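You operate a simulated robot arm through the tools that you are given. There is no shell and no other tool.

Carry out the task below with a simulated two-armed robot. There is one attempt and no reset: what you move stays moved.

## Task
Take the green tub and leave it on the top of the steel cabinet. Take the white seal ring from the top shelf of the pipe rack and put it on the top of the steel cabinet. Put the blue brush from the top of the steel cabinet by the railing on the white flat pack there. Put the grey rag on the top of the steel table away on the top of the steel cabinet by the railing. Shut the table drawer. Pick up the bottle labelled "cleaner" from the numbered shelf with one hand, pass it to the other hand and put it on the board on the flour sacks. Take the blue roll on the back of the numbered shelf and put it away on the bottom tray shelf. Open the press drawer. The order is free. Set down upright: green tub, bottle.

The check looks at the end state, three seconds after you hand in, the way a careful person would. Anything else that was tipped, shoved, dropped, spilled or broken makes it a failure. A push-on lid holds only when it is set on centred and level and pressed home; a screw cap is set on level and turned clockwise until tight.

## Robot
Two 6-joint arms with two-finger grippers on one trunk, on a base that moves. Base frame: it is fixed to the floor where the robot stands at the start and does not move with it; the origin is under the middle of the robot, x ahead of it, y to its left, z up. Lengths are in mm, angles in degrees, forces in N, time in s.
The left shoulder is at the start at [70, 176, 1254], the right one opposite. With the tool pointing down near the work surface each hand reaches from about 440 to 780 mm from the robot's upright axis, wherever it stands, measured 20 degrees to its own side. Places, roughly: blue brush (12x6x7 cm) [200, 3200, 900]; blue roll (7x7x20 cm) [-200, 9100, 1000]; board on the flour sacks [-200, 8900, 400]; bottom tray shelf [-2600, 5300, 300]; flat pack [0, 3000, 1000]; green tub (7x12x9 cm) [500, -200, 900]; grey rag (10x8x3 cm) [300, 7000, 800]; pink bottle, white bottle [0, 8750, 1000]; press drawer [-1500, 8900, 600]; seal ring [-500, -3000, 1750]; table drawer [100, 7200, 700]; top of the steel cabinet [-2300, -800, 900]; top of the steel cabinet by the railing [100, 3200, 900]. Payload 2.45 kg a hand.
The tool frame of a hand sits at the grasp point between the pads (the TCP): z along the fingers, y along the line on which they close. The tips reach 26 mm beyond it. The gripper opens to 96 mm; its body begins 69 mm behind the TCP.
Orientation is that of the tool frame in the base frame, as a unit quaternion [w, x, y, z]. With the fingers straight down and closing along the base's y, the tool's x points along the base's -x, its y along +y and its z along -z.

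## Interface
- The arms move only by the tool play_rows. It takes "left_plan", "right_plan" or both (then of equal length, played together; a hand with none holds still); each is text: rows parted by semicolons, each of 7 numbers parted by spaces: the shift along the tool's x, y, z in units of 500 mm (1.0 is 500 mm), then the turn, a rotation vector about the tool's x, y, z in units of 60 degrees (1.0 is 60 degrees), then the finger opening in mm, from 0 to 96. In form: dx dy dz ax ay az gripper; .... A call has 1 to 20 rows; each row is the pose to reach, as a shift and turn from the pose commanded when the call began, along the tool's axes at that moment. A call with a number of a shift or a turn outside -1 to 1 is refused whole. Each row takes 0.2 s and may step no farther than 50 mm and 8.6 degrees from the row before; otherwise, or with a gripper value out of range, the whole call is refused. A pose out of reach is approached as far as the arm can. The call stops where the force on the tool passes 40 N (or 10 N more than at its start, if that is more) or the arm is blocked; 0.2 s more then pass. The fingers move at their own pace (about 169.8 mm/s each) and stop on an object; they squeeze with about 41 N. The grip force told is the motor's: it shows also when the fingers shut on nothing. Time passes only in rows, and 0.2 s behind the last, so rows that repeat a pose let the fingers close. It gives the time, the measured TCP pose, the force on the tool (base axes), the opening and the grip force at its end, in the units of the frame above (readings bear some noise), with the torque about the TCP (base axes, N m) and any sound that the robot's microphone picked up.
- Cameras (640 x 400 px; columns grow to the right, rows downward): "scene" is now at [128.5, -16.5, 1554.5]; the picture's right is [-0.21, -0.98, -0.00], its down [-0.73, 0.15, -0.67] and it looks along [0.65, -0.14, -0.75] (base axes); focal length 296 px, centre (320, 200). "left" rides on the left gripper at [82, -3, -98] in its tool frame; the picture's right is [0.04, 1.00, 0.00], its down [-0.73, 0.03, -0.68] and it looks along [-0.68, 0.03, 0.73] (tool axes); focal length 256 px, centre (320, 200). "right" rides on the right gripper at [82, 3, -98] in its tool frame; the picture's right is [-0.04, 1.00, 0.00], its down [-0.73, -0.03, -0.68] and it looks along [-0.68, -0.03, 0.73] (tool axes); focal length 256 px, centre (320, 200).
- get_image(camera): a new picture of that camera. It takes no simulated time.
- lift_body(by): slides the trunk up (or, below 0, down) by that many mm; the arms and the scene camera ride with it, the base frame stays. It gives what a move gives, with no picture.
- steer(legs): drives the robot by 1 to 6 legs, each [ahead, left, turn to the left] in mm, mm and degrees, along the robot's own axes; the way and the turn of a leg run together, so that a leg with both is an arc; at most 1500 mm and 180 degrees a leg. The arms and the cameras ride along, it lands a little off, and it stops where it bumps. It gives what a move gives.
- aim_head(pan, tilt): turns the head with the scene camera to pan (to the left, within 86 degrees either way) and tilt (down, from -29 to 69), counted from straight ahead of the robot. It gives what a move gives.
- locate(camera, pixels): for up to 12 pixels [column, row] of the newest picture of that camera ("zoom" is the newest enlarged one), the place [x, y, z] in the base frame of the surface seen there, good to about 3 mm. It takes no simulated time.
- enlarge(camera, box): a new picture of the part [left, top, right, bottom] of that camera's present view, enlarged. It takes no simulated time.
- close_job(): hands the job in; it is judged then, once.

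Leave the grippers open and the arms clear of the work at the hand-in unless told otherwise.

The tools are called after "Call:" as name(argument=value, ...) on one line, values as JSON. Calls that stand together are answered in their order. play_rows: Moves the arms, as the interface text tells. Its arguments: {"type":"object","properties":{"left_plan":{"type":"string"},"right_plan":{"type":"string"}},"required":[]} The other tools are called the same way: lift_body (by) moves the trunk up or down; steer (legs) drives the base; aim_head (pan, tilt) turns the head that bears the scene camera; get_image (camera) takes a picture; locate (camera, pixels) gives the place of the surface under pixels of a picture; enlarge (camera, box) takes an enlarged picture of a part of a camera's view; close_job () hands the job in.

At the start:

```text
time_s: 0.0
left_ee_pos: [641.4, 50.9, 1070.1]
left_orientation: [0.0, 0.0, 1.0, 0.0]
left_force: [0.8, 0.1, -1.3]
left_torque: [0.02, -0.02, 0.04]
left_opening: 96.0
left_grip_force: 0.0
right_ee_pos: [363.9, -361.2, 1128.6]
right_orientation: [-0.001, 0.0, 1.0, 0.0]
right_force: [-0.7, -0.3, 0.2]
right_torque: [0.05, 0.04, 0.01]
right_opening: 95.9
right_grip_force: 0.1
trunk travel left (down, up): [-739.0, 101.0]
robot x, y, heading: [1.0, 0.6, 0.3]
head pan, tilt (commanded): [-11.9, 48.2]
```

scene: 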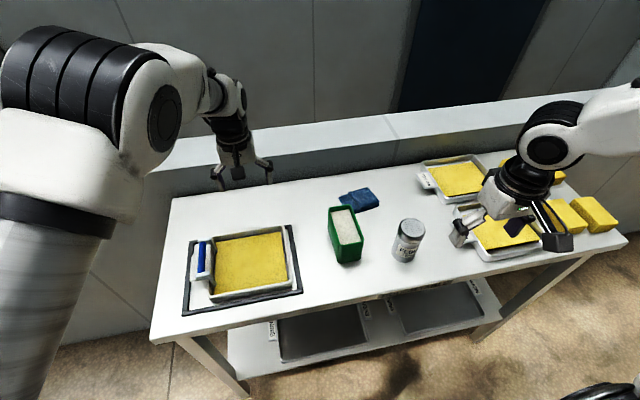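
right: 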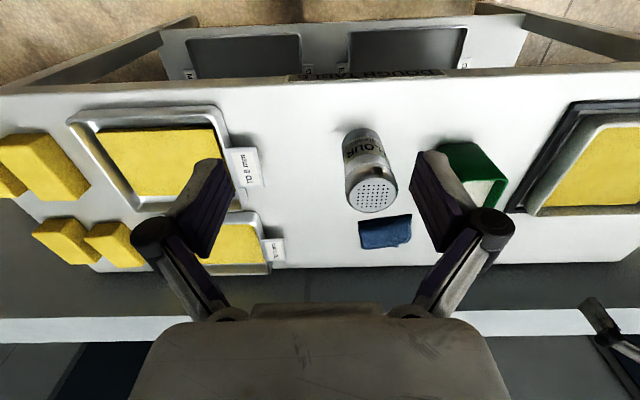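
left: 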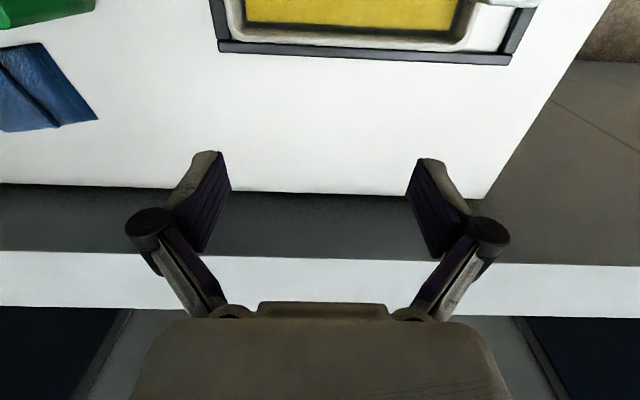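

I start by looking: the green tub is at about (345,235) in the scene picture, on a table. I take a fresh scene picture and enlarge the tub to get its geometry.

Call:
enlarge(camera="scene", box=[280, 160, 440, 290])

Call:
get_image(camera="scene")

Call:
locate(camera="scene", pixels=[[345, 225], [329, 208], [352, 206], [338, 240], [361, 238], [345, 262], [361, 257], [300, 260], [410, 228], [360, 200], [390, 280], [170, 200]])

```text
3.08 times, centred on (360, 225) of scene
```

zoom: 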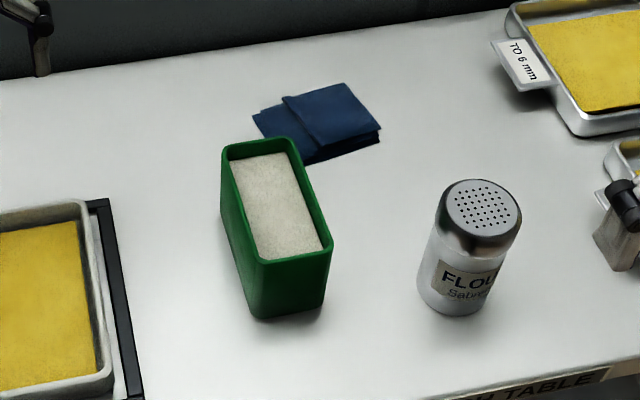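

```text
taken
```

scene: 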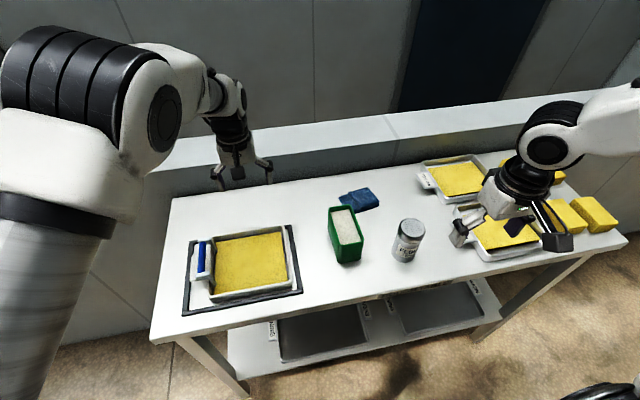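

```text
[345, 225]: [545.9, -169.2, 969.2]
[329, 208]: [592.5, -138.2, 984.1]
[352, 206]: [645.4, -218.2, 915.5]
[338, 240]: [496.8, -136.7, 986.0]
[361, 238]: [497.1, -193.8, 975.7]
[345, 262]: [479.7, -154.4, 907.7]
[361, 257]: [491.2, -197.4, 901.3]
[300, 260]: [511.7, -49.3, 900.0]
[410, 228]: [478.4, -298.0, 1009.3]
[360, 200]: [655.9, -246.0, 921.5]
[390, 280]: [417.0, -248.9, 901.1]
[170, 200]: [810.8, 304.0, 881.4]
```

The tub holds loose filling up to near its rim, so it must stay level. I read its rim and foot in the enlarged picture: back-left (226,148), back-right (293,142), front-left (260,262), front-right (331,250), foot (262,316), (322,303).

Call:
locate(camera="zoom", pixels=[[226, 149], [292, 142], [260, 264], [329, 252], [262, 312], [320, 300], [225, 190], [240, 260], [295, 258], [258, 146], [327, 230], [238, 210]])

Call:
aim_head(pan=-86, tilt=25)

Call:
get_image(camera="scene")

```text
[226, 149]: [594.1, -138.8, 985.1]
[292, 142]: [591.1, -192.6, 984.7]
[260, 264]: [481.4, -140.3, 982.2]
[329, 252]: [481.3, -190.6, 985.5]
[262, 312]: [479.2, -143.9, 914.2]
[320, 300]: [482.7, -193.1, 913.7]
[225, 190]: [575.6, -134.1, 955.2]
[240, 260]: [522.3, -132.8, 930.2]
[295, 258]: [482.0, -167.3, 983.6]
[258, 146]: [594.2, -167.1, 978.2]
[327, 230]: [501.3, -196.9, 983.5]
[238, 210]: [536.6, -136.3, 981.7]
```

```text
time_s: 1.5
left_ee_pos: [643.3, 52.9, 1070.4]
left_orientation: [0.001, 0.0, 1.0, 0.0]
left_force: [-0.5, 0.3, 0.9]
left_torque: [0.01, 0.02, 0.0]
left_opening: 96.1
left_grip_force: 0.1
right_ee_pos: [362.6, -359.8, 1129.7]
right_orientation: [0.0, 0.0, 1.0, 0.0]
right_force: [-0.3, -0.1, -0.9]
right_torque: [0.01, 0.0, 0.0]
right_opening: 96.0
right_grip_force: 0.0
trunk travel left (down, up): [-739.0, 101.0]
robot x, y, heading: [-1.5, -2.1, 0.2]
head pan, tilt (commanded): [-85.9, 25.0]
```

```text
taken
```

scene: 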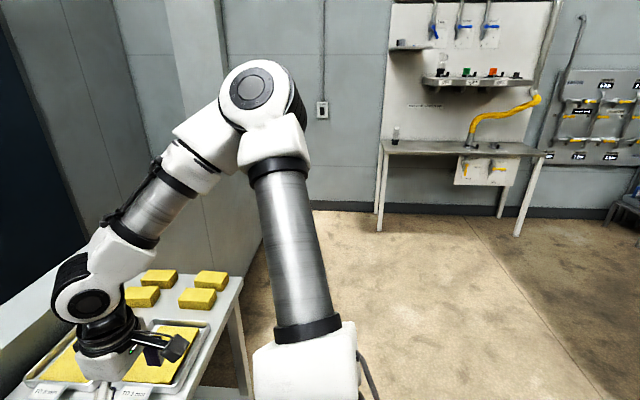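

The tub runs x 480–595, y −198…−133, rim at z 985, so its centre is about (537,−166). I move the right hand above it at z≈1090, fingers down, closing along y.

Call:
play_rows(right_plan="-0.058 0.065 0.01 0 0 0 96; -0.116 0.13 0.02 0 0 0 96; -0.174 0.195 0.03 0 0 0 96; -0.232 0.26 0.04 0 0 0 96; -0.29 0.325 0.05 0 0 0 96; -0.348 0.388 0.06 0 0 0 96; -0.348 0.388 0.06 0 0 0 96")

Call:
get_image(camera="right")

```text
time_s: 3.1
left_ee_pos: [641.2, 51.8, 1071.5]
left_orientation: [0.0, 0.0, 1.0, 0.0]
left_force: [-0.3, -0.9, -0.5]
left_torque: [0.0, -0.01, -0.01]
left_opening: 96.0
left_grip_force: 0.1
right_ee_pos: [536.9, -166.4, 1101.5]
right_orientation: [0.001, 0.0, 1.0, 0.0]
right_force: [-0.3, -0.3, -0.3]
right_torque: [0.01, -0.04, 0.0]
right_opening: 96.0
right_grip_force: 0.1
trunk travel left (down, up): [-739.0, 101.0]
robot x, y, heading: [-5.8, 0.0, -0.1]
head pan, tilt (commanded): [-85.9, 25.0]
```

```text
taken
```

right: 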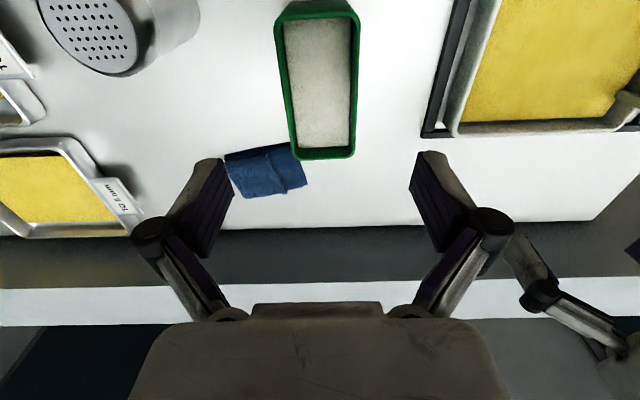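

The tub sits centred between the open fingers (columns 275–360). I lower 150 mm to z≈952 in steps and close on it.

Call:
play_rows(right_plan="0 0 0.08 0 0 0 96; 0 0 0.16 0 0 0 96; 0 0 0.22 0 0 0 96; 0 0 0.27 0 0 0 96; 0 0 0.3 0 0 0 96; 0 0 0.3 0 0 0 96; 0 0 0.3 0 0 0 75; 0 0 0.3 0 0 0 60; 0 0 0.3 0 0 0 50; 0 0 0.3 0 0 0 50; 0 0 0.3 0 0 0 50")

Call:
get_image(camera="right")

```text
time_s: 5.5
left_ee_pos: [642.3, 53.0, 1069.6]
left_orientation: [0.001, -0.001, 1.0, 0.0]
left_force: [0.0, 0.6, 0.0]
left_torque: [0.02, 0.0, 0.03]
left_opening: 96.0
left_grip_force: 0.0
right_ee_pos: [536.6, -166.2, 948.1]
right_orientation: [0.0, 0.0, 1.0, 0.0]
right_force: [0.5, 0.1, 1.3]
right_torque: [-0.03, 0.02, 0.13]
right_opening: 61.2
right_grip_force: 40.9
trunk travel left (down, up): [-739.0, 101.0]
robot x, y, heading: [-2.3, -4.0, -0.1]
head pan, tilt (commanded): [-85.9, 25.0]
```

```text
taken
```

right: 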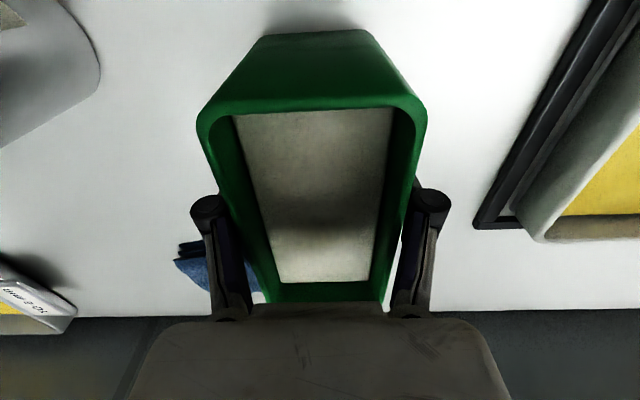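

The fingers closed on the tub at 61 mm with 41 N. I lift it gently about 150 mm.

Call:
play_rows(right_plan="0 0 -0.02 0 0 0 50; 0 0 -0.06 0 0 0 50; 0 0 -0.11 0 0 0 50; 0 0 -0.17 0 0 0 50; 0 0 -0.23 0 0 0 50; 0 0 -0.28 0 0 0 50; 0 0 -0.3 0 0 0 50; 0 0 -0.3 0 0 0 50")

Call:
get_image(camera="right")

Call:
aim_head(pan=-10, tilt=45)

Call:
get_image(camera="scene")

```text
time_s: 7.3
left_ee_pos: [643.2, 52.5, 1071.1]
left_orientation: [0.0, 0.0, 1.0, 0.001]
left_force: [0.2, 0.4, 0.5]
left_torque: [0.01, 0.01, -0.03]
left_opening: 96.1
left_grip_force: 0.1
right_ee_pos: [537.1, -167.1, 1099.5]
right_orientation: [-0.001, 0.0, 1.0, 0.0]
right_force: [0.3, 0.2, -3.8]
right_torque: [0.0, 0.0, 0.02]
right_opening: 61.3
right_grip_force: 40.8
trunk travel left (down, up): [-739.0, 101.0]
robot x, y, heading: [0.4, -0.4, -0.2]
head pan, tilt (commanded): [-85.9, 25.0]
```

```text
taken
```

right: 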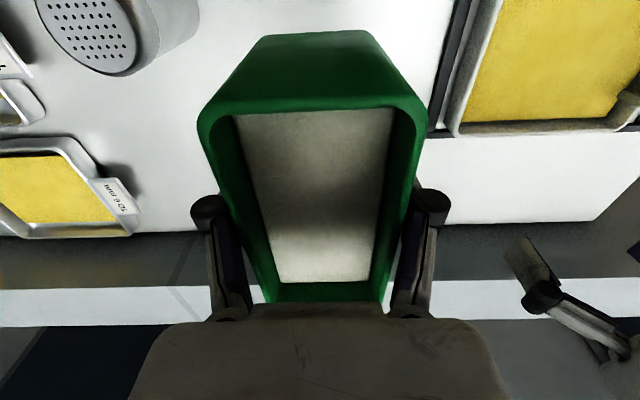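

```text
time_s: 8.7
left_ee_pos: [643.1, 51.8, 1070.5]
left_orientation: [0.0, 0.001, 1.0, 0.0]
left_force: [0.3, 0.7, -0.1]
left_torque: [0.02, 0.01, -0.01]
left_opening: 96.1
left_grip_force: 0.1
right_ee_pos: [537.7, -166.9, 1098.8]
right_orientation: [0.0, -0.001, 1.0, 0.0]
right_force: [-0.2, 0.1, -2.7]
right_torque: [-0.04, 0.03, -0.01]
right_opening: 60.9
right_grip_force: 41.3
trunk travel left (down, up): [-739.0, 101.0]
robot x, y, heading: [-0.4, -2.9, -0.1]
head pan, tilt (commanded): [-10.0, 45.0]
```

```text
taken
```

scene: 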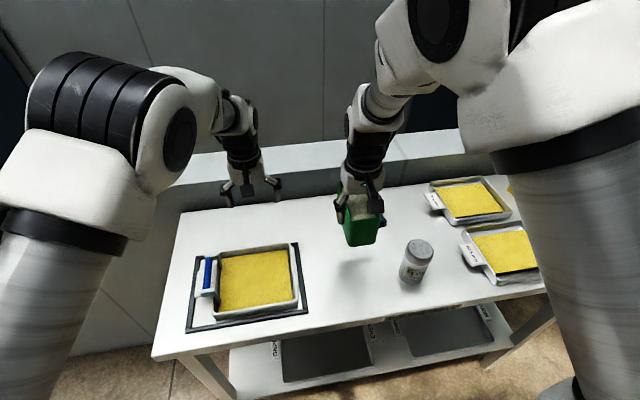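

The tub is held level and weighs little (≈0.35 kg). Before driving I look to the left to see what surrounds the robot.

Call:
aim_head(pan=86, tilt=30)

Call:
get_image(camera="scene")

```text
time_s: 10.5
left_ee_pos: [643.8, 52.8, 1069.6]
left_orientation: [-0.001, 0.0, 1.0, 0.0]
left_force: [-0.2, -0.3, -1.2]
left_torque: [0.01, 0.01, -0.03]
left_opening: 95.9
left_grip_force: 0.2
right_ee_pos: [537.6, -165.7, 1098.6]
right_orientation: [0.001, 0.0, 1.0, 0.0]
right_force: [-0.3, 0.2, -3.1]
right_torque: [-0.01, 0.0, 0.0]
right_opening: 60.9
right_grip_force: 40.9
trunk travel left (down, up): [-739.0, 101.0]
robot x, y, heading: [-0.2, -0.9, -0.0]
head pan, tilt (commanded): [85.9, 30.0]
```

```text
taken
```

scene: 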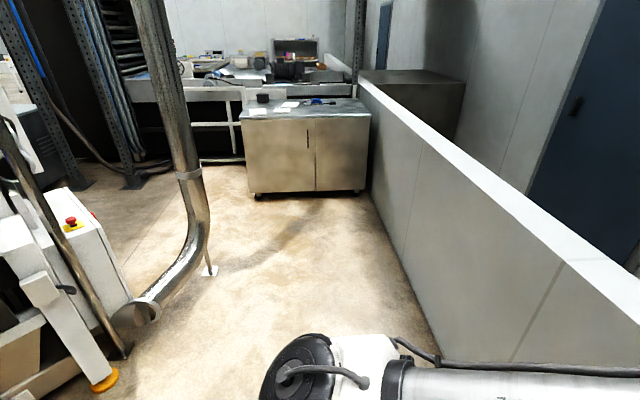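

I see the railing cabinet ahead-left, a machine with a pipe, and a low wall. I locate key obstacle points on the floor: machine foot (105,380), pipe (150,310), stand foot (210,270), cabinet corners.

Call:
locate(camera="scene", pixels=[[105, 382], [130, 350], [150, 318], [210, 272], [257, 195], [362, 190], [440, 350], [330, 300], [160, 240], [80, 185], [130, 185], [240, 110]])

Call:
enlarge(camera="scene", box=[160, 30, 400, 200])

```text
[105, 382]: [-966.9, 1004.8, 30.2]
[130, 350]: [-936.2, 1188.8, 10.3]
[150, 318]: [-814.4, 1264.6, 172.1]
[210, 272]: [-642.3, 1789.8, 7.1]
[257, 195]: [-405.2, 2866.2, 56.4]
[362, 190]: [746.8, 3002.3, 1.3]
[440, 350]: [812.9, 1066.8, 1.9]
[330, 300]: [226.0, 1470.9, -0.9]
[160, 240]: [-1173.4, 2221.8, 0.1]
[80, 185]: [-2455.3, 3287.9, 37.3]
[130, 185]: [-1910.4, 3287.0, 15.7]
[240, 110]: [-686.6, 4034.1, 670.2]
```

```text
2.35 times, centred on (280, 115) of scene
```

zoom: 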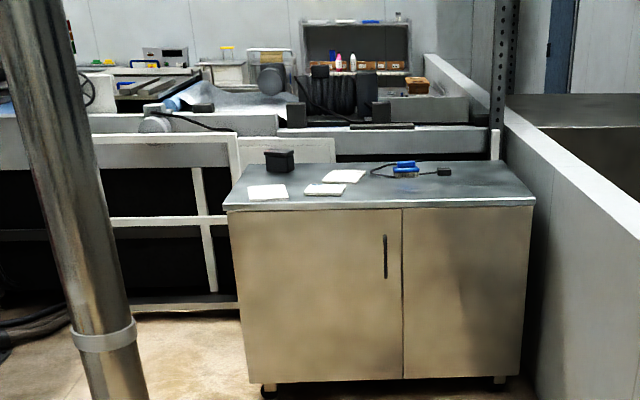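

I look right and down to check the floor nearby before turning.

Call:
aim_head(pan=-86, tilt=40)

Call:
get_image(camera="scene")

```text
time_s: 13.1
left_ee_pos: [643.2, 52.4, 1071.3]
left_orientation: [0.0, 0.0, 1.0, 0.0]
left_force: [-0.1, 1.2, 0.6]
left_torque: [0.01, 0.02, -0.05]
left_opening: 96.1
left_grip_force: 0.1
right_ee_pos: [537.7, -166.0, 1098.4]
right_orientation: [0.0, 0.001, 1.0, 0.0]
right_force: [-0.2, 0.0, -3.2]
right_torque: [0.01, 0.03, 0.0]
right_opening: 61.0
right_grip_force: 41.2
trunk travel left (down, up): [-739.0, 101.0]
robot x, y, heading: [1.2, 0.1, 0.1]
head pan, tilt (commanded): [-85.9, 40.0]
```

```text
taken
```

scene: 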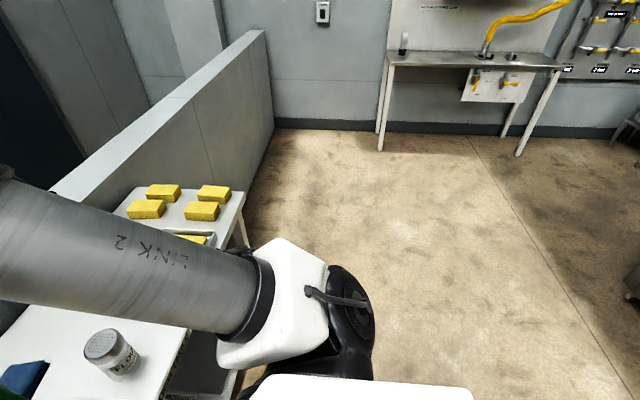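

Floor on the right is clear; something stands at the far-right edge (630,285). I locate it and a few floor points.

Call:
locate(camera="scene", pixels=[[632, 285], [636, 300], [620, 380], [580, 390], [500, 370], [380, 150], [518, 155], [625, 135]])

```text
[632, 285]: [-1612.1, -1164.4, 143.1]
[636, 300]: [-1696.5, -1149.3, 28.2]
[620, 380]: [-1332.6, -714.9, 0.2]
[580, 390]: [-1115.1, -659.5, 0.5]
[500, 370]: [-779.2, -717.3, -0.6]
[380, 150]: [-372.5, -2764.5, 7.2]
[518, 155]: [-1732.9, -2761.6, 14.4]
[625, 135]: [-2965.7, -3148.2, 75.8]
```

Floor within ~1.1 m to the right/back-right is clear. I back off 150 mm, then turn right 90° in place.

Call:
steer(legs=[[-150, 0, 0], [0, 0, -90]])

Call:
aim_head(pan=-75, tilt=35)

Call:
get_image(camera="scene")

```text
time_s: 18.3
left_ee_pos: [-104.3, -643.1, 1070.6]
left_orientation: [0.0, 0.71, 0.704, 0.0]
left_force: [0.3, 0.3, -0.1]
left_torque: [-0.01, 0.02, 0.0]
left_opening: 96.2
left_grip_force: 0.0
right_ee_pos: [-322.4, -535.6, 1099.5]
right_orientation: [0.0, 0.711, 0.703, 0.0]
right_force: [0.3, 0.1, -3.4]
right_torque: [-0.02, 0.02, 0.03]
right_opening: 60.7
right_grip_force: 41.0
trunk travel left (down, up): [-739.0, 101.0]
robot x, y, heading: [-150.1, 0.3, -90.6]
head pan, tilt (commanded): [-85.9, 40.0]
```

```text
time_s: 19.0
left_ee_pos: [-104.3, -643.4, 1070.6]
left_orientation: [0.0, 0.71, 0.704, -0.001]
left_force: [0.0, 0.4, -0.3]
left_torque: [0.02, 0.02, 0.01]
left_opening: 95.9
left_grip_force: 0.1
right_ee_pos: [-323.0, -535.6, 1097.0]
right_orientation: [0.0, 0.711, 0.703, 0.0]
right_force: [-0.7, -1.2, -2.8]
right_torque: [-0.02, 0.04, 0.01]
right_opening: 61.0
right_grip_force: 41.2
trunk travel left (down, up): [-739.0, 101.0]
robot x, y, heading: [-146.5, -0.7, -90.7]
head pan, tilt (commanded): [-75.0, 35.0]
```

```text
taken
```

scene: 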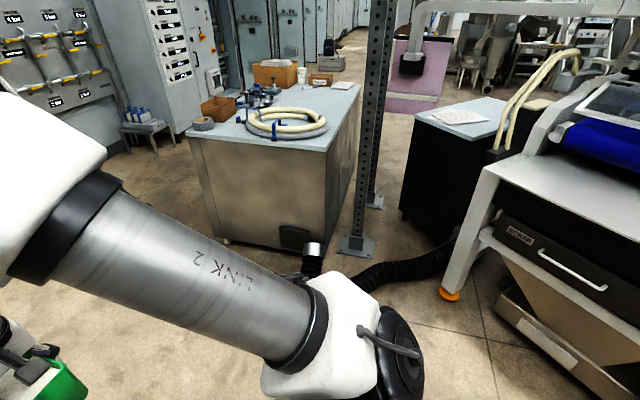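

The steel cabinet with a coiled hose, boxes and parts on top is at (190–360, 85–240). I locate its top's corners, the items, and the obstacles (post, hose, machine foot).

Call:
locate(camera="scene", pixels=[[187, 136], [325, 146], [362, 88], [245, 85], [228, 240], [312, 245], [355, 245], [450, 296], [400, 265], [285, 125], [340, 110], [220, 105]])

Call:
enlarge(camera="scene", box=[170, 50, 380, 180])

```text
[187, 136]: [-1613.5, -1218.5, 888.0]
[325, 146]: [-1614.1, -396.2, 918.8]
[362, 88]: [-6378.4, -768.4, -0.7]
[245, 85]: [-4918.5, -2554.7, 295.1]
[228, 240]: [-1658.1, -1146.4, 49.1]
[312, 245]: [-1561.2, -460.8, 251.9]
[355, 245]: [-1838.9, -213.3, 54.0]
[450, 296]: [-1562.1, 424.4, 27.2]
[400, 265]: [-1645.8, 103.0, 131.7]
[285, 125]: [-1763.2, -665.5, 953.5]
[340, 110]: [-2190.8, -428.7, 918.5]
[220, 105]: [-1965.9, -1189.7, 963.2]
```

```text
3.05 times, centred on (275, 115) of scene
```

zoom: 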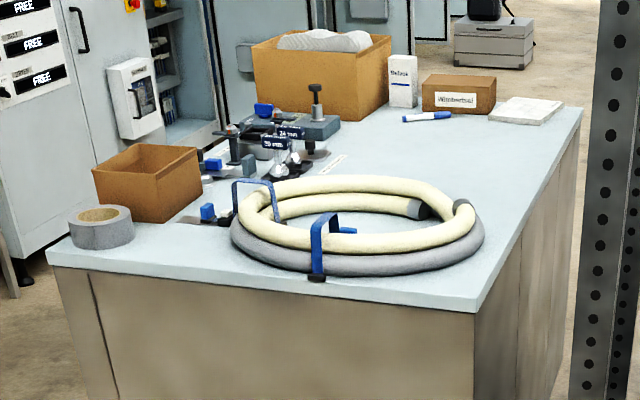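

I map the free parts of the cabinet top in the zoomed picture: front-left strip (180,250), right strip (500,200), (540,150), (450,150).

Call:
locate(camera="zoom", pixels=[[175, 250], [205, 265], [130, 225], [200, 225], [520, 170], [545, 140], [450, 150], [500, 215], [480, 235], [430, 290], [60, 250], [583, 108]])

Call:
locate(camera="zoom", pixels=[[235, 250], [320, 275], [485, 235], [450, 190], [395, 180], [100, 215], [150, 225], [345, 155], [425, 120], [500, 120], [475, 312], [250, 180]])

```text
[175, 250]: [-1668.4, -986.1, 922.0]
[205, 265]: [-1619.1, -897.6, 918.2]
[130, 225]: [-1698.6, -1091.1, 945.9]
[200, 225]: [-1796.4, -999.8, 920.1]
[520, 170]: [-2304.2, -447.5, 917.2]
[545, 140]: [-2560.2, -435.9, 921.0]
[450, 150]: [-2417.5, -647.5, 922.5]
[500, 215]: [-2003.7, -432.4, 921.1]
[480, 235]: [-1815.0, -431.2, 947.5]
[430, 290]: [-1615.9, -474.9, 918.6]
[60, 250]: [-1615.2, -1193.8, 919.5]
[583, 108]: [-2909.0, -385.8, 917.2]
```

```text
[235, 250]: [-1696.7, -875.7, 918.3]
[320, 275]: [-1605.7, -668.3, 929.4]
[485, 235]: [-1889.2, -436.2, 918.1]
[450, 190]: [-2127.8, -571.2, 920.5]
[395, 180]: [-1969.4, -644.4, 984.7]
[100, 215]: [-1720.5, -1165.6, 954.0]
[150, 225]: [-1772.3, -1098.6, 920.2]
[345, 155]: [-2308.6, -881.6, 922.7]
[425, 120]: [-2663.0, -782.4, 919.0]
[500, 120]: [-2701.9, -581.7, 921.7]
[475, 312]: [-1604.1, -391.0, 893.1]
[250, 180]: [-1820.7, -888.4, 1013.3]
```

The top is at z≈919, x −1614…−2910, y −1220…−395. A free patch lies at its front-left, about x −1625…−1780, y −900…−1080; I aim the tub at (−1700,−985). I turn to face the cabinet and then tuck the left arm aside.

Call:
steer(legs=[[0, 0, -89.4]])

Call:
play_rows(left_plan="0.056 0.062 -0.012 0 0 0 96; 0.112 0.124 -0.023 0 0 0 96; 0.167 0.185 -0.035 0 0 0 96; 0.223 0.247 -0.046 0 0 0 96; 0.279 0.309 -0.058 0 0 0 96; 0.335 0.371 -0.07 0 0 0 96; 0.391 0.433 -0.081 0 0 0 96; 0.446 0.494 -0.093 0 0 0 96; 0.502 0.556 -0.104 0 0 0 96; 0.558 0.618 -0.116 0 0 0 96; 0.558 0.618 -0.116 0 0 0 96")

Call:
aim_head(pan=40, tilt=35)

Call:
get_image(camera="scene")

```text
time_s: 23.2
left_ee_pos: [-793.6, -45.8, 1070.5]
left_orientation: [0.0, 1.0, -0.005, 0.0]
left_force: [-0.1, -0.3, 0.1]
left_torque: [0.01, 0.01, 0.02]
left_opening: 95.8
left_grip_force: 0.1
right_ee_pos: [-685.8, 171.8, 1098.6]
right_orientation: [0.0, 1.0, -0.006, -0.001]
right_force: [-0.1, 0.1, -4.2]
right_torque: [0.01, -0.04, -0.01]
right_opening: 61.0
right_grip_force: 41.1
trunk travel left (down, up): [-739.0, 101.0]
robot x, y, heading: [-150.1, -1.7, 179.4]
head pan, tilt (commanded): [-75.0, 35.0]
```

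```text
time_s: 25.6
left_ee_pos: [-518.0, -356.0, 1128.0]
left_orientation: [0.0, 1.0, -0.005, 0.0]
left_force: [-0.3, -0.4, -0.9]
left_torque: [-0.01, -0.02, 0.0]
left_opening: 95.5
left_grip_force: 0.0
right_ee_pos: [-687.5, 173.6, 1097.3]
right_orientation: [0.001, 1.0, -0.005, 0.0]
right_force: [-0.8, 0.7, -2.1]
right_torque: [-0.05, -0.02, 0.01]
right_opening: 61.2
right_grip_force: 41.4
trunk travel left (down, up): [-739.0, 101.0]
robot x, y, heading: [-150.8, -3.6, 179.4]
head pan, tilt (commanded): [-75.0, 35.0]
```

```text
time_s: 27.6
left_ee_pos: [-516.8, -357.5, 1127.5]
left_orientation: [-0.001, 1.0, -0.004, 0.0]
left_force: [0.4, 0.4, 0.2]
left_torque: [0.0, 0.02, 0.02]
left_opening: 96.0
left_grip_force: 0.1
right_ee_pos: [-686.3, 172.3, 1097.8]
right_orientation: [0.0, 1.0, -0.005, 0.0]
right_force: [0.3, 0.2, -3.3]
right_torque: [0.0, -0.06, -0.03]
right_opening: 61.3
right_grip_force: 41.3
trunk travel left (down, up): [-739.0, 101.0]
robot x, y, heading: [-150.2, 2.6, 179.5]
head pan, tilt (commanded): [40.0, 35.0]
```

```text
taken
```

scene: 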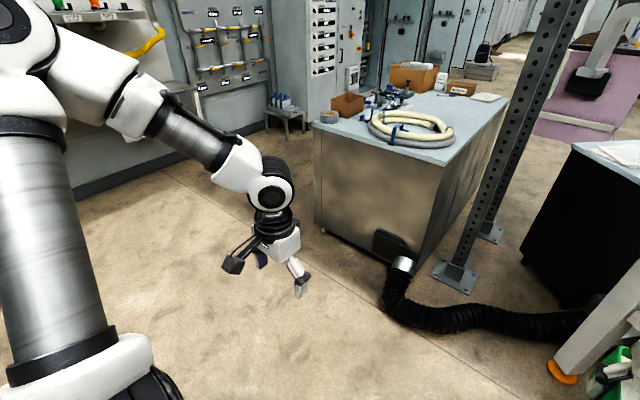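

The way is clear: I slide left 1150 mm (to y≈−1150) and go ahead 900 mm, then look again.

Call:
steer(legs=[[0, 1150, 0.5], [900, 0, 0]])

Call:
aim_head(pan=0, tilt=40)

Call:
get_image(camera="scene")

Call:
get_image(camera="right")

```text
time_s: 37.8
left_ee_pos: [-1421.0, -1509.0, 1127.8]
left_orientation: [-0.001, 1.0, -0.002, 0.0]
left_force: [0.8, 0.3, -0.7]
left_torque: [-0.01, -0.03, -0.01]
left_opening: 95.8
left_grip_force: 0.0
right_ee_pos: [-1592.0, -980.3, 1098.1]
right_orientation: [0.0, 1.0, -0.004, 0.0]
right_force: [0.3, 0.3, -3.5]
right_torque: [-0.01, -0.05, 0.0]
right_opening: 61.2
right_grip_force: 41.1
trunk travel left (down, up): [-739.0, 101.0]
robot x, y, heading: [-1057.4, -1152.2, 179.3]
head pan, tilt (commanded): [40.0, 35.0]
```

```text
time_s: 38.9
left_ee_pos: [-1421.6, -1509.8, 1127.1]
left_orientation: [-0.001, 1.0, -0.003, 0.0]
left_force: [-0.3, 0.8, -0.3]
left_torque: [-0.01, 0.03, 0.01]
left_opening: 96.1
left_grip_force: 0.1
right_ee_pos: [-1591.6, -980.8, 1099.6]
right_orientation: [0.0, 1.0, -0.004, 0.0]
right_force: [-0.8, 0.6, -4.1]
right_torque: [0.01, -0.02, 0.0]
right_opening: 61.1
right_grip_force: 40.9
trunk travel left (down, up): [-739.0, 101.0]
robot x, y, heading: [-1056.5, -1151.4, 179.6]
head pan, tilt (commanded): [0.0, 40.0]
```

```text
taken
```

scene: 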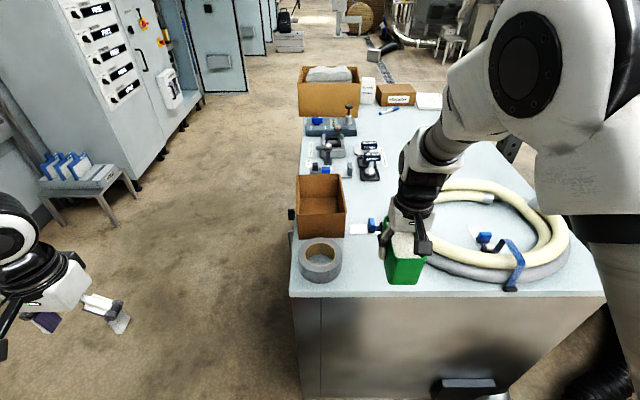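

```text
taken
```

right: 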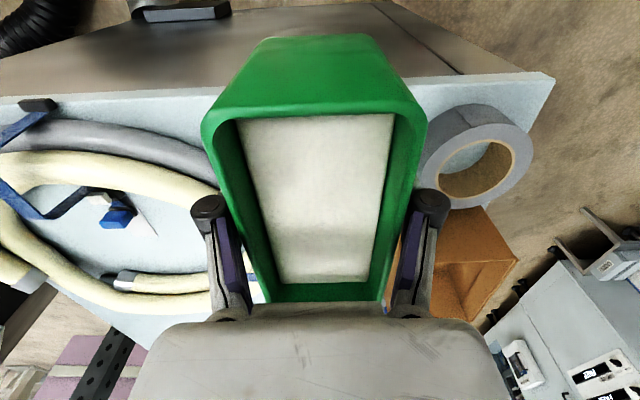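

The free patch sits between the tape roll (320,260) and the coil, partly hidden by the tub. I enlarge to measure its limits.

Call:
enlarge(camera="scene", box=[280, 160, 480, 300])

Call:
locate(camera="scene", pixels=[[341, 262], [300, 265], [345, 236], [320, 205], [300, 180], [370, 227], [385, 222], [360, 290], [290, 290], [430, 262], [345, 190], [360, 270]])

```text
2.86 times, centred on (380, 230) of scene
```

zoom: 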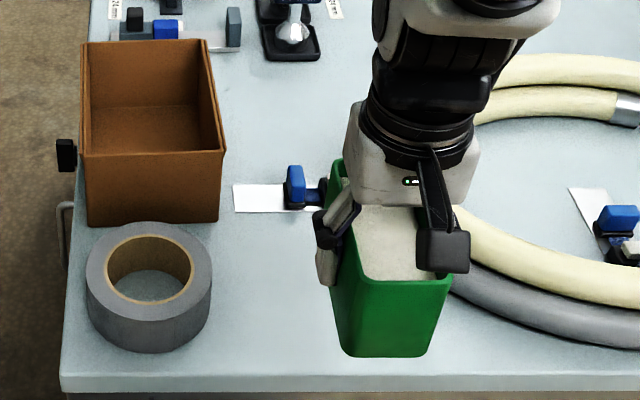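

```text
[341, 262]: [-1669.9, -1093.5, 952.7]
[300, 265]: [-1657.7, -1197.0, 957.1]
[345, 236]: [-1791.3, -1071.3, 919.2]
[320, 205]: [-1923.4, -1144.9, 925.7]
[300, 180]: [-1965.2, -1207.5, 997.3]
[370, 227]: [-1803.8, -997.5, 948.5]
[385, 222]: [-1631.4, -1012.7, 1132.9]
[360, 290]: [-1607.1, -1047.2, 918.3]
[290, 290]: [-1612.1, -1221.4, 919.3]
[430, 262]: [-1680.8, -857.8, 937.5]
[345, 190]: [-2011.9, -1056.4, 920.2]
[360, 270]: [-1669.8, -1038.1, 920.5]
```

I check the coil's nearest edge from the hand camera: points (150,140), (200,170), (215,200), and table points near the tub.

Call:
locate(camera="right", pixels=[[205, 168], [213, 195], [190, 150], [150, 130], [240, 300], [455, 110], [425, 150], [395, 240], [215, 290], [195, 120], [470, 90], [410, 100]])

```text
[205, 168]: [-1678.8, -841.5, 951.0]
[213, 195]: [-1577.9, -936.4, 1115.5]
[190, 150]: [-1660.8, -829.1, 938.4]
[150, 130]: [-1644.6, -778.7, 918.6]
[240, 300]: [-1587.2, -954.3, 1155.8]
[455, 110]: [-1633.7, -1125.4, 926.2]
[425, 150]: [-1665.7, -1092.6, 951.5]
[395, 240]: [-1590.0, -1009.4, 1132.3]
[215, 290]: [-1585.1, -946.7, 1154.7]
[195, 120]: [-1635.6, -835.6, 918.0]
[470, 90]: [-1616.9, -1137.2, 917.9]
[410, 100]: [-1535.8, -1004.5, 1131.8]
```

The coil edge is at y≈−850…−880 near there, tape at −1092. I will set the tub at (−1690,−960). First move: shift 98 mm ahead and 20 mm right at height, then down to ~10 mm above the top.

Call:
play_rows(right_plan="-0.065 -0.013 0 0 0 0 50; -0.13 -0.026 0 0 0 0 50; -0.196 -0.039 0 0 0 0 50; -0.196 -0.039 0.06 0 0 0 50; -0.196 -0.039 0.12 0 0 0 50; -0.196 -0.039 0.17 0 0 0 50; -0.196 -0.039 0.21 0 0 0 50; -0.196 -0.039 0.23 0 0 0 50; -0.196 -0.039 0.24 0 0 0 50; -0.196 -0.039 0.24 0 0 0 50")

Call:
get_image(camera="right")

Call:
enlarge(camera="scene", box=[280, 160, 480, 300])

```text
time_s: 41.0
left_ee_pos: [-1422.2, -1508.6, 1128.1]
left_orientation: [-0.001, 1.0, -0.003, 0.0]
left_force: [0.0, -0.2, 0.7]
left_torque: [0.0, -0.01, 0.03]
left_opening: 95.9
left_grip_force: 0.0
right_ee_pos: [-1689.2, -960.0, 978.4]
right_orientation: [0.0, 1.0, -0.003, 0.001]
right_force: [-0.3, -0.5, -3.5]
right_torque: [-0.01, 0.03, 0.0]
right_opening: 61.3
right_grip_force: 41.0
trunk travel left (down, up): [-739.0, 101.0]
robot x, y, heading: [-1055.3, -1150.8, 179.8]
head pan, tilt (commanded): [0.0, 40.0]
```

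```text
taken
```

right: 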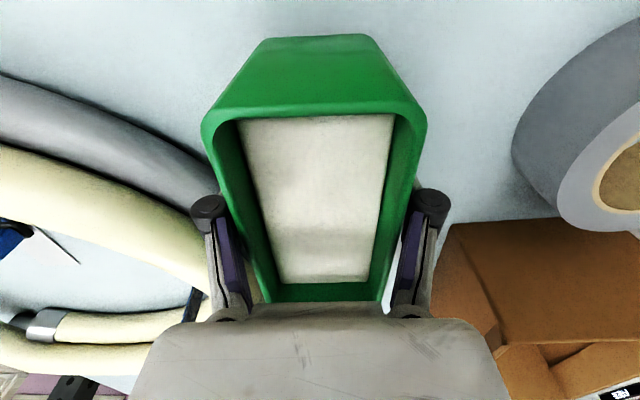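

```text
2.86 times, centred on (380, 230) of scene
```

zoom: 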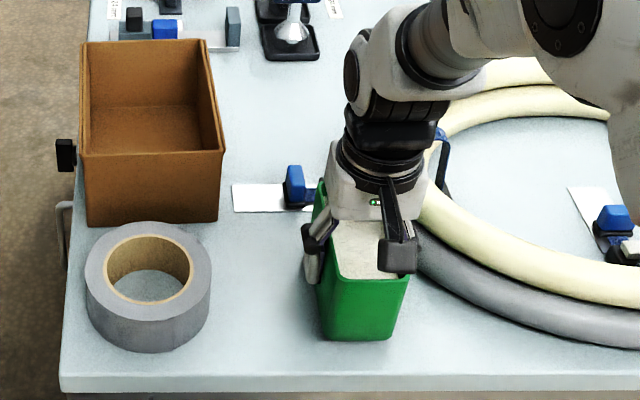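

The coil-side finger is closest to the hose, so I shift the tub 15 mm toward the tape first, then lower by small steps until the top takes the weight.

Call:
play_rows(right_plan="0 0.015 0 0 0 0 50; 0 0.03 0 0 0 0 50; 0 0.03 0.01 0 0 0 50; 0 0.03 0.016 0 0 0 50; 0 0.03 0.018 0 0 0 50; 0 0.03 0.02 0 0 0 50; 0 0.03 0.022 0 0 0 50; 0 0.03 0.022 0 0 0 50")

```text
time_s: 42.9
left_ee_pos: [-1421.1, -1510.0, 1128.1]
left_orientation: [-0.001, 1.0, -0.003, -0.001]
left_force: [0.6, 0.5, 0.5]
left_torque: [-0.02, 0.0, -0.02]
left_opening: 96.2
left_grip_force: 0.1
right_ee_pos: [-1688.9, -975.7, 968.6]
right_orientation: [0.0, 1.0, -0.003, -0.002]
right_force: [-3.7, -0.2, 11.6]
right_torque: [0.01, -0.55, -0.01]
right_opening: 60.9
right_grip_force: 41.3
trunk travel left (down, up): [-739.0, 101.0]
robot x, y, heading: [-1058.0, -1151.5, 179.6]
head pan, tilt (commanded): [0.0, 40.0]
```

The top now pushes up with ~12 N: the tub stands. I open the fingers a little at a time to 80 mm and rise straight up.

Call:
play_rows(right_plan="0 0 0 0 0 0 62; 0 0 0 0 0 0 66; 0 0 0 0 0 0 74; 0 0 0 0 0 0 82; 0 0 0 0 0 0 82; 0 0 -0.04 0 0 0 82; 0 0 -0.1 0 0 0 82; 0 0 -0.18 0 0 0 82; 0 0 -0.26 0 0 0 82; 0 0 -0.3 0 0 0 82; 0 0 -0.3 0 0 0 82")

Call:
get_image(camera="right")

Call:
enlarge(camera="scene", box=[280, 160, 480, 300])

```text
time_s: 45.2
left_ee_pos: [-1420.3, -1509.7, 1128.0]
left_orientation: [0.0, 1.0, -0.003, 0.0]
left_force: [-0.9, 1.1, 0.1]
left_torque: [-0.03, 0.0, 0.02]
left_opening: 96.0
left_grip_force: 0.1
right_ee_pos: [-1689.1, -975.5, 1116.9]
right_orientation: [0.0, 1.0, -0.003, 0.001]
right_force: [0.9, -0.3, 0.0]
right_torque: [-0.01, -0.01, 0.0]
right_opening: 81.8
right_grip_force: 0.1
trunk travel left (down, up): [-739.0, 101.0]
robot x, y, heading: [-1056.5, -1147.1, 179.8]
head pan, tilt (commanded): [0.0, 40.0]
```

```text
taken
```

right: 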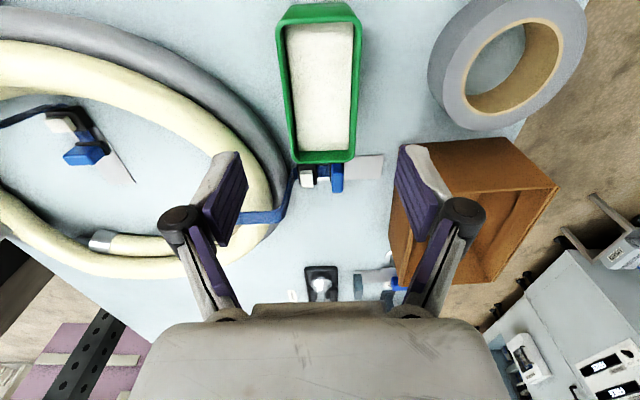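

```text
2.86 times, centred on (380, 230) of scene
```

zoom: 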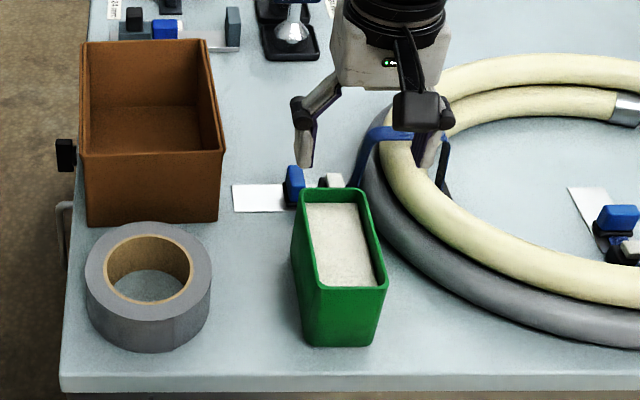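

The tub stands upright and free. I check its gap to the small blue clamp behind it: points in the hand picture.

Call:
locate(camera="right", pixels=[[308, 172], [337, 168], [322, 175], [288, 175], [380, 160], [320, 158], [283, 20], [350, 18], [296, 168], [278, 165], [420, 60], [365, 100]])

Call:
aim_head(pan=-20, tilt=45)

Call:
get_image(camera="scene")

```text
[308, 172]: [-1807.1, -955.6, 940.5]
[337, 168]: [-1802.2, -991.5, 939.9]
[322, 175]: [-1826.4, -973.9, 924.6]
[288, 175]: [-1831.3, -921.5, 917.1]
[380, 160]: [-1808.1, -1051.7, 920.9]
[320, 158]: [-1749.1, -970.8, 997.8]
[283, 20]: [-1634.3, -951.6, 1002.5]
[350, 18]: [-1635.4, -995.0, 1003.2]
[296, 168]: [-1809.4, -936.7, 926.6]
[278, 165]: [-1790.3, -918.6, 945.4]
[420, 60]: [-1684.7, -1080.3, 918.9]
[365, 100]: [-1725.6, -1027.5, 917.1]
```

```text
time_s: 46.1
left_ee_pos: [-1421.5, -1509.4, 1127.2]
left_orientation: [-0.001, 1.0, -0.002, 0.0]
left_force: [0.6, 0.8, 0.4]
left_torque: [0.02, 0.02, -0.03]
left_opening: 96.0
left_grip_force: 0.1
right_ee_pos: [-1688.6, -975.5, 1117.4]
right_orientation: [0.001, 1.0, -0.004, 0.0]
right_force: [0.5, -1.0, -0.9]
right_torque: [-0.02, 0.04, 0.01]
right_opening: 82.2
right_grip_force: 0.1
trunk travel left (down, up): [-739.0, 101.0]
robot x, y, heading: [-1056.2, -1151.1, 179.6]
head pan, tilt (commanded): [-20.0, 45.0]
```

```text
taken
```

scene: 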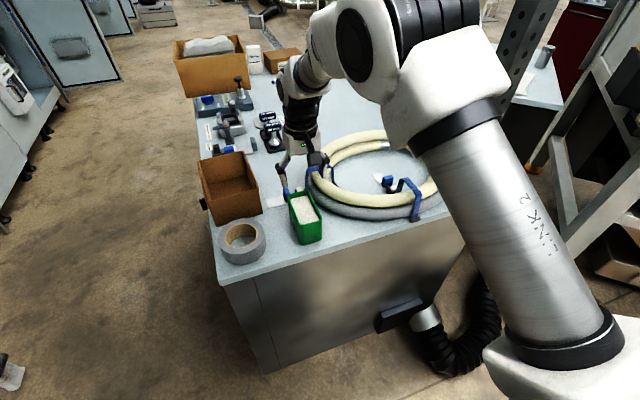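

The tub has ~50 mm to the clamp. Next the seal ring on the pipe rack. I pull the right hand back to its tucked place.

Call:
play_rows(right_plan="0.08 0 -0.01 0 0 0 82; 0.16 -0.02 -0.02 0 0 0 82; 0.23 -0.06 -0.02 0 0 0 82; 0.3 -0.12 -0.02 0 0 0 90; 0.37 -0.19 -0.02 0 0 0 96; 0.43 -0.26 -0.02 0 0 0 96; 0.49 -0.32 -0.02 0 0 0 96; 0.536 -0.37 -0.02 0 0 0 96; 0.536 -0.37 -0.02 0 0 0 96")

Call:
steer(legs=[[-400, 0, 0], [0, 0, 90]])

Call:
aim_head(pan=0, tilt=5)

Call:
get_image(camera="scene")

```text
time_s: 48.1
left_ee_pos: [-1422.2, -1510.8, 1127.0]
left_orientation: [-0.002, 1.0, -0.003, 0.0]
left_force: [0.2, -1.3, 0.4]
left_torque: [0.03, 0.0, -0.02]
left_opening: 96.1
left_grip_force: 0.1
right_ee_pos: [-1421.8, -792.3, 1127.6]
right_orientation: [0.0, 1.0, -0.003, 0.001]
right_force: [0.3, 0.6, 0.8]
right_torque: [0.06, 0.0, 0.0]
right_opening: 96.1
right_grip_force: 0.0
trunk travel left (down, up): [-739.0, 101.0]
robot x, y, heading: [-1051.8, -1148.9, 179.6]
head pan, tilt (commanded): [-20.0, 45.0]
```

```text
time_s: 54.4
left_ee_pos: [-300.4, -1521.8, 1128.5]
left_orientation: [0.0, 0.712, 0.702, -0.001]
left_force: [-0.3, 0.5, 0.4]
left_torque: [-0.02, 0.0, -0.01]
left_opening: 95.8
left_grip_force: 0.0
right_ee_pos: [-1017.3, -1515.9, 1127.1]
right_orientation: [0.0, 0.713, 0.702, -0.001]
right_force: [0.5, 1.7, 0.8]
right_torque: [0.01, -0.01, -0.01]
right_opening: 95.9
right_grip_force: 0.1
trunk travel left (down, up): [-739.0, 101.0]
robot x, y, heading: [-655.6, -1150.3, -90.8]
head pan, tilt (commanded): [-20.0, 45.0]
```

```text
time_s: 55.5
left_ee_pos: [-299.1, -1521.5, 1127.9]
left_orientation: [0.0, 0.712, 0.702, 0.0]
left_force: [0.8, -0.9, 0.0]
left_torque: [0.01, 0.03, -0.01]
left_opening: 96.0
left_grip_force: 0.0
right_ee_pos: [-1016.8, -1512.4, 1126.8]
right_orientation: [0.0, 0.713, 0.701, 0.0]
right_force: [0.5, 0.3, 0.1]
right_torque: [-0.02, -0.01, 0.02]
right_opening: 95.9
right_grip_force: 0.2
trunk travel left (down, up): [-739.0, 101.0]
robot x, y, heading: [-655.7, -1150.0, -90.8]
head pan, tilt (commanded): [0.0, 5.0]
```

```text
taken
```

scene: 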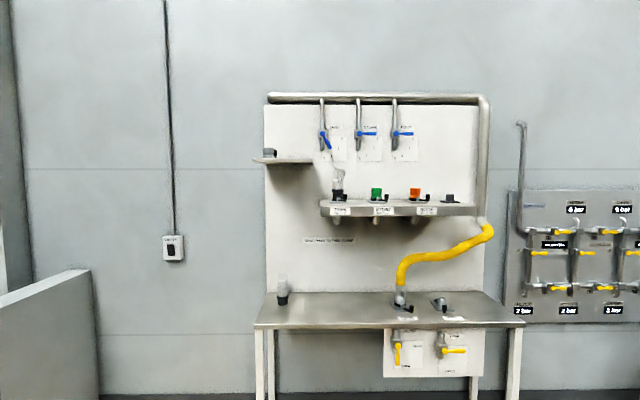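

The pipe rack's top shelf is the small one at (285,160) with something on it at (268,152). I enlarge it and locate.

Call:
enlarge(camera="scene", box=[240, 85, 400, 225])

Call:
locate(camera="scene", pixels=[[253, 160], [312, 161], [283, 162], [268, 152], [265, 110], [256, 325], [524, 325], [330, 210], [470, 210], [322, 98], [325, 138], [335, 185]])

```text
2.86 times, centred on (320, 155) of scene
```

zoom: 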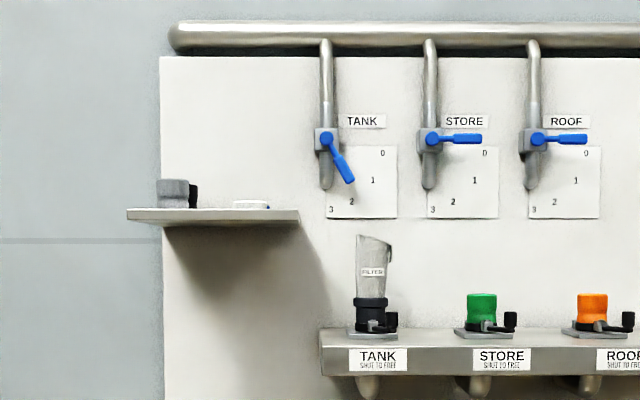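

```text
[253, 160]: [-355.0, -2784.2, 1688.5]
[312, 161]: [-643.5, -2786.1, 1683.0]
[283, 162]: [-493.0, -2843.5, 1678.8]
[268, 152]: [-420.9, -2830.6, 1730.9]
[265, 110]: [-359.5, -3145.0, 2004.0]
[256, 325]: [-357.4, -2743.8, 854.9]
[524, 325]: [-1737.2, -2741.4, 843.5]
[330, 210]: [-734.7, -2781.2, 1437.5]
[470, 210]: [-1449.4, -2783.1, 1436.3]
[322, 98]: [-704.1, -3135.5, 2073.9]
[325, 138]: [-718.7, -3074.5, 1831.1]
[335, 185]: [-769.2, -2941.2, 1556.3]
```

The white flat thing on the shelf at zoom (252,204) is the seal ring; the shelf spans x −355…−643, front edge y −2784, z≈1690. I check the ring's position in zoom and the low wall on the left before driving closer.

Call:
locate(camera="zoom", pixels=[[252, 203], [240, 206], [265, 206], [175, 190], [192, 196], [130, 212], [298, 214]])

Call:
locate(camera="scene", pixels=[[95, 300], [95, 380], [20, 300], [173, 250], [283, 295], [270, 380]])

```text
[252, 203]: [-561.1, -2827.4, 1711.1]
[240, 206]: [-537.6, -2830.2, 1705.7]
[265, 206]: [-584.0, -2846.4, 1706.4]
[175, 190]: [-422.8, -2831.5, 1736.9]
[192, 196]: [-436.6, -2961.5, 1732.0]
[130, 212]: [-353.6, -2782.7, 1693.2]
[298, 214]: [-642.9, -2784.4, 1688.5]
```

```text
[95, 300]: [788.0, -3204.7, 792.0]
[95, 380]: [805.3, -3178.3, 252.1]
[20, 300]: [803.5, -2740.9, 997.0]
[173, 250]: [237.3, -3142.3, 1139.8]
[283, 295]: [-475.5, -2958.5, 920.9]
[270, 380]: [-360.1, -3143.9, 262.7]
```

The ring is ~65 mm across, 15 mm thick, near (−561,−2860) on the shelf top z≈1694. I drive to about (−381,−2200) facing the rack so the right hand has it on its own side.

Call:
steer(legs=[[1040, 287, 0.8]])

Call:
lift_body(by=100)

Call:
aim_head(pan=-10, tilt=0)

Call:
get_image(camera="scene")

```text
time_s: 60.9
left_ee_pos: [-27.2, -2550.2, 1127.2]
left_orientation: [0.001, 0.712, 0.702, 0.0]
left_force: [-0.1, 0.8, -0.4]
left_torque: [0.02, -0.01, -0.01]
left_opening: 96.1
left_grip_force: 0.0
right_ee_pos: [-744.5, -2544.2, 1127.2]
right_orientation: [0.0, 0.712, 0.702, -0.001]
right_force: [0.0, -0.9, -0.8]
right_torque: [-0.02, -0.03, 0.01]
right_opening: 96.0
right_grip_force: 0.1
trunk travel left (down, up): [-739.0, 101.0]
robot x, y, heading: [-381.9, -2182.9, -90.7]
head pan, tilt (commanded): [0.0, 5.0]
```

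```text
time_s: 62.3
left_ee_pos: [-27.8, -2551.8, 1228.6]
left_orientation: [-0.001, 0.712, 0.702, -0.002]
left_force: [-0.5, -1.1, -0.3]
left_torque: [0.03, -0.02, -0.03]
left_opening: 95.8
left_grip_force: 0.0
right_ee_pos: [-745.8, -2544.9, 1227.2]
right_orientation: [0.0, 0.712, 0.702, -0.001]
right_force: [0.3, 0.1, 0.4]
right_torque: [0.0, -0.01, 0.01]
right_opening: 96.0
right_grip_force: 0.0
trunk travel left (down, up): [-839.0, 1.0]
robot x, y, heading: [-386.4, -2184.4, -90.9]
head pan, tilt (commanded): [0.0, 5.0]
```

```text
time_s: 63.0
left_ee_pos: [-28.0, -2551.3, 1226.9]
left_orientation: [-0.001, 0.712, 0.702, 0.0]
left_force: [-0.1, -0.7, 1.1]
left_torque: [0.01, 0.0, -0.04]
left_opening: 96.0
left_grip_force: 0.0
right_ee_pos: [-743.8, -2545.5, 1226.5]
right_orientation: [0.0, 0.712, 0.702, 0.0]
right_force: [0.6, 0.3, 0.4]
right_torque: [0.03, 0.0, -0.01]
right_opening: 96.0
right_grip_force: 0.1
trunk travel left (down, up): [-839.0, 1.0]
robot x, y, heading: [-383.5, -2185.0, -90.9]
head pan, tilt (commanded): [-10.0, 0.0]
```

```text
taken
```

scene: 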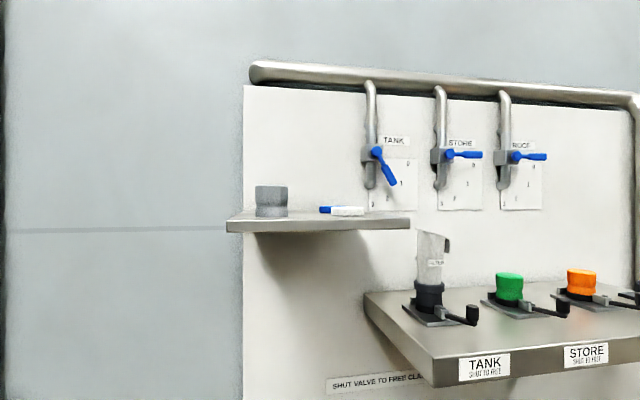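

Now a blue thing at (325,210) also shows beside the white one at (348,211). I enlarge.

Call:
enlarge(camera="scene", box=[225, 165, 425, 250])

Call:
locate(camera="scene", pixels=[[348, 211], [336, 212], [361, 212], [325, 210], [270, 200], [228, 222], [408, 222], [340, 218]])

```text
3.20 times, centred on (325, 208) of scene
```

zoom: 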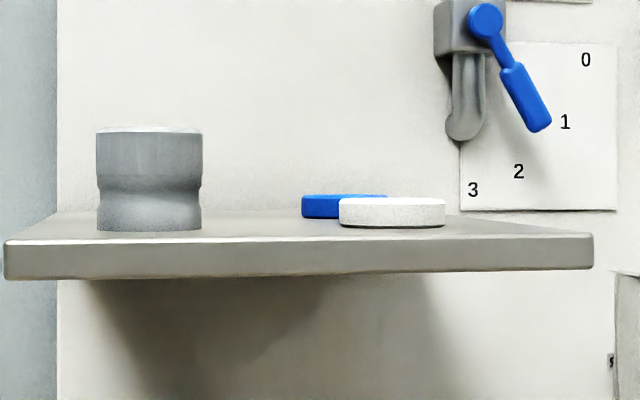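

```text
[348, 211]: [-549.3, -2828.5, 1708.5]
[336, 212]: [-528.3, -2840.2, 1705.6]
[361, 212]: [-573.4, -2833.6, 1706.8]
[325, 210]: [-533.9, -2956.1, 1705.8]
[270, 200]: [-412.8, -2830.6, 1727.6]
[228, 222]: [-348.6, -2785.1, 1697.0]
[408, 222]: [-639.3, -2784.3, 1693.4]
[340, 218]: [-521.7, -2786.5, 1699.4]
```

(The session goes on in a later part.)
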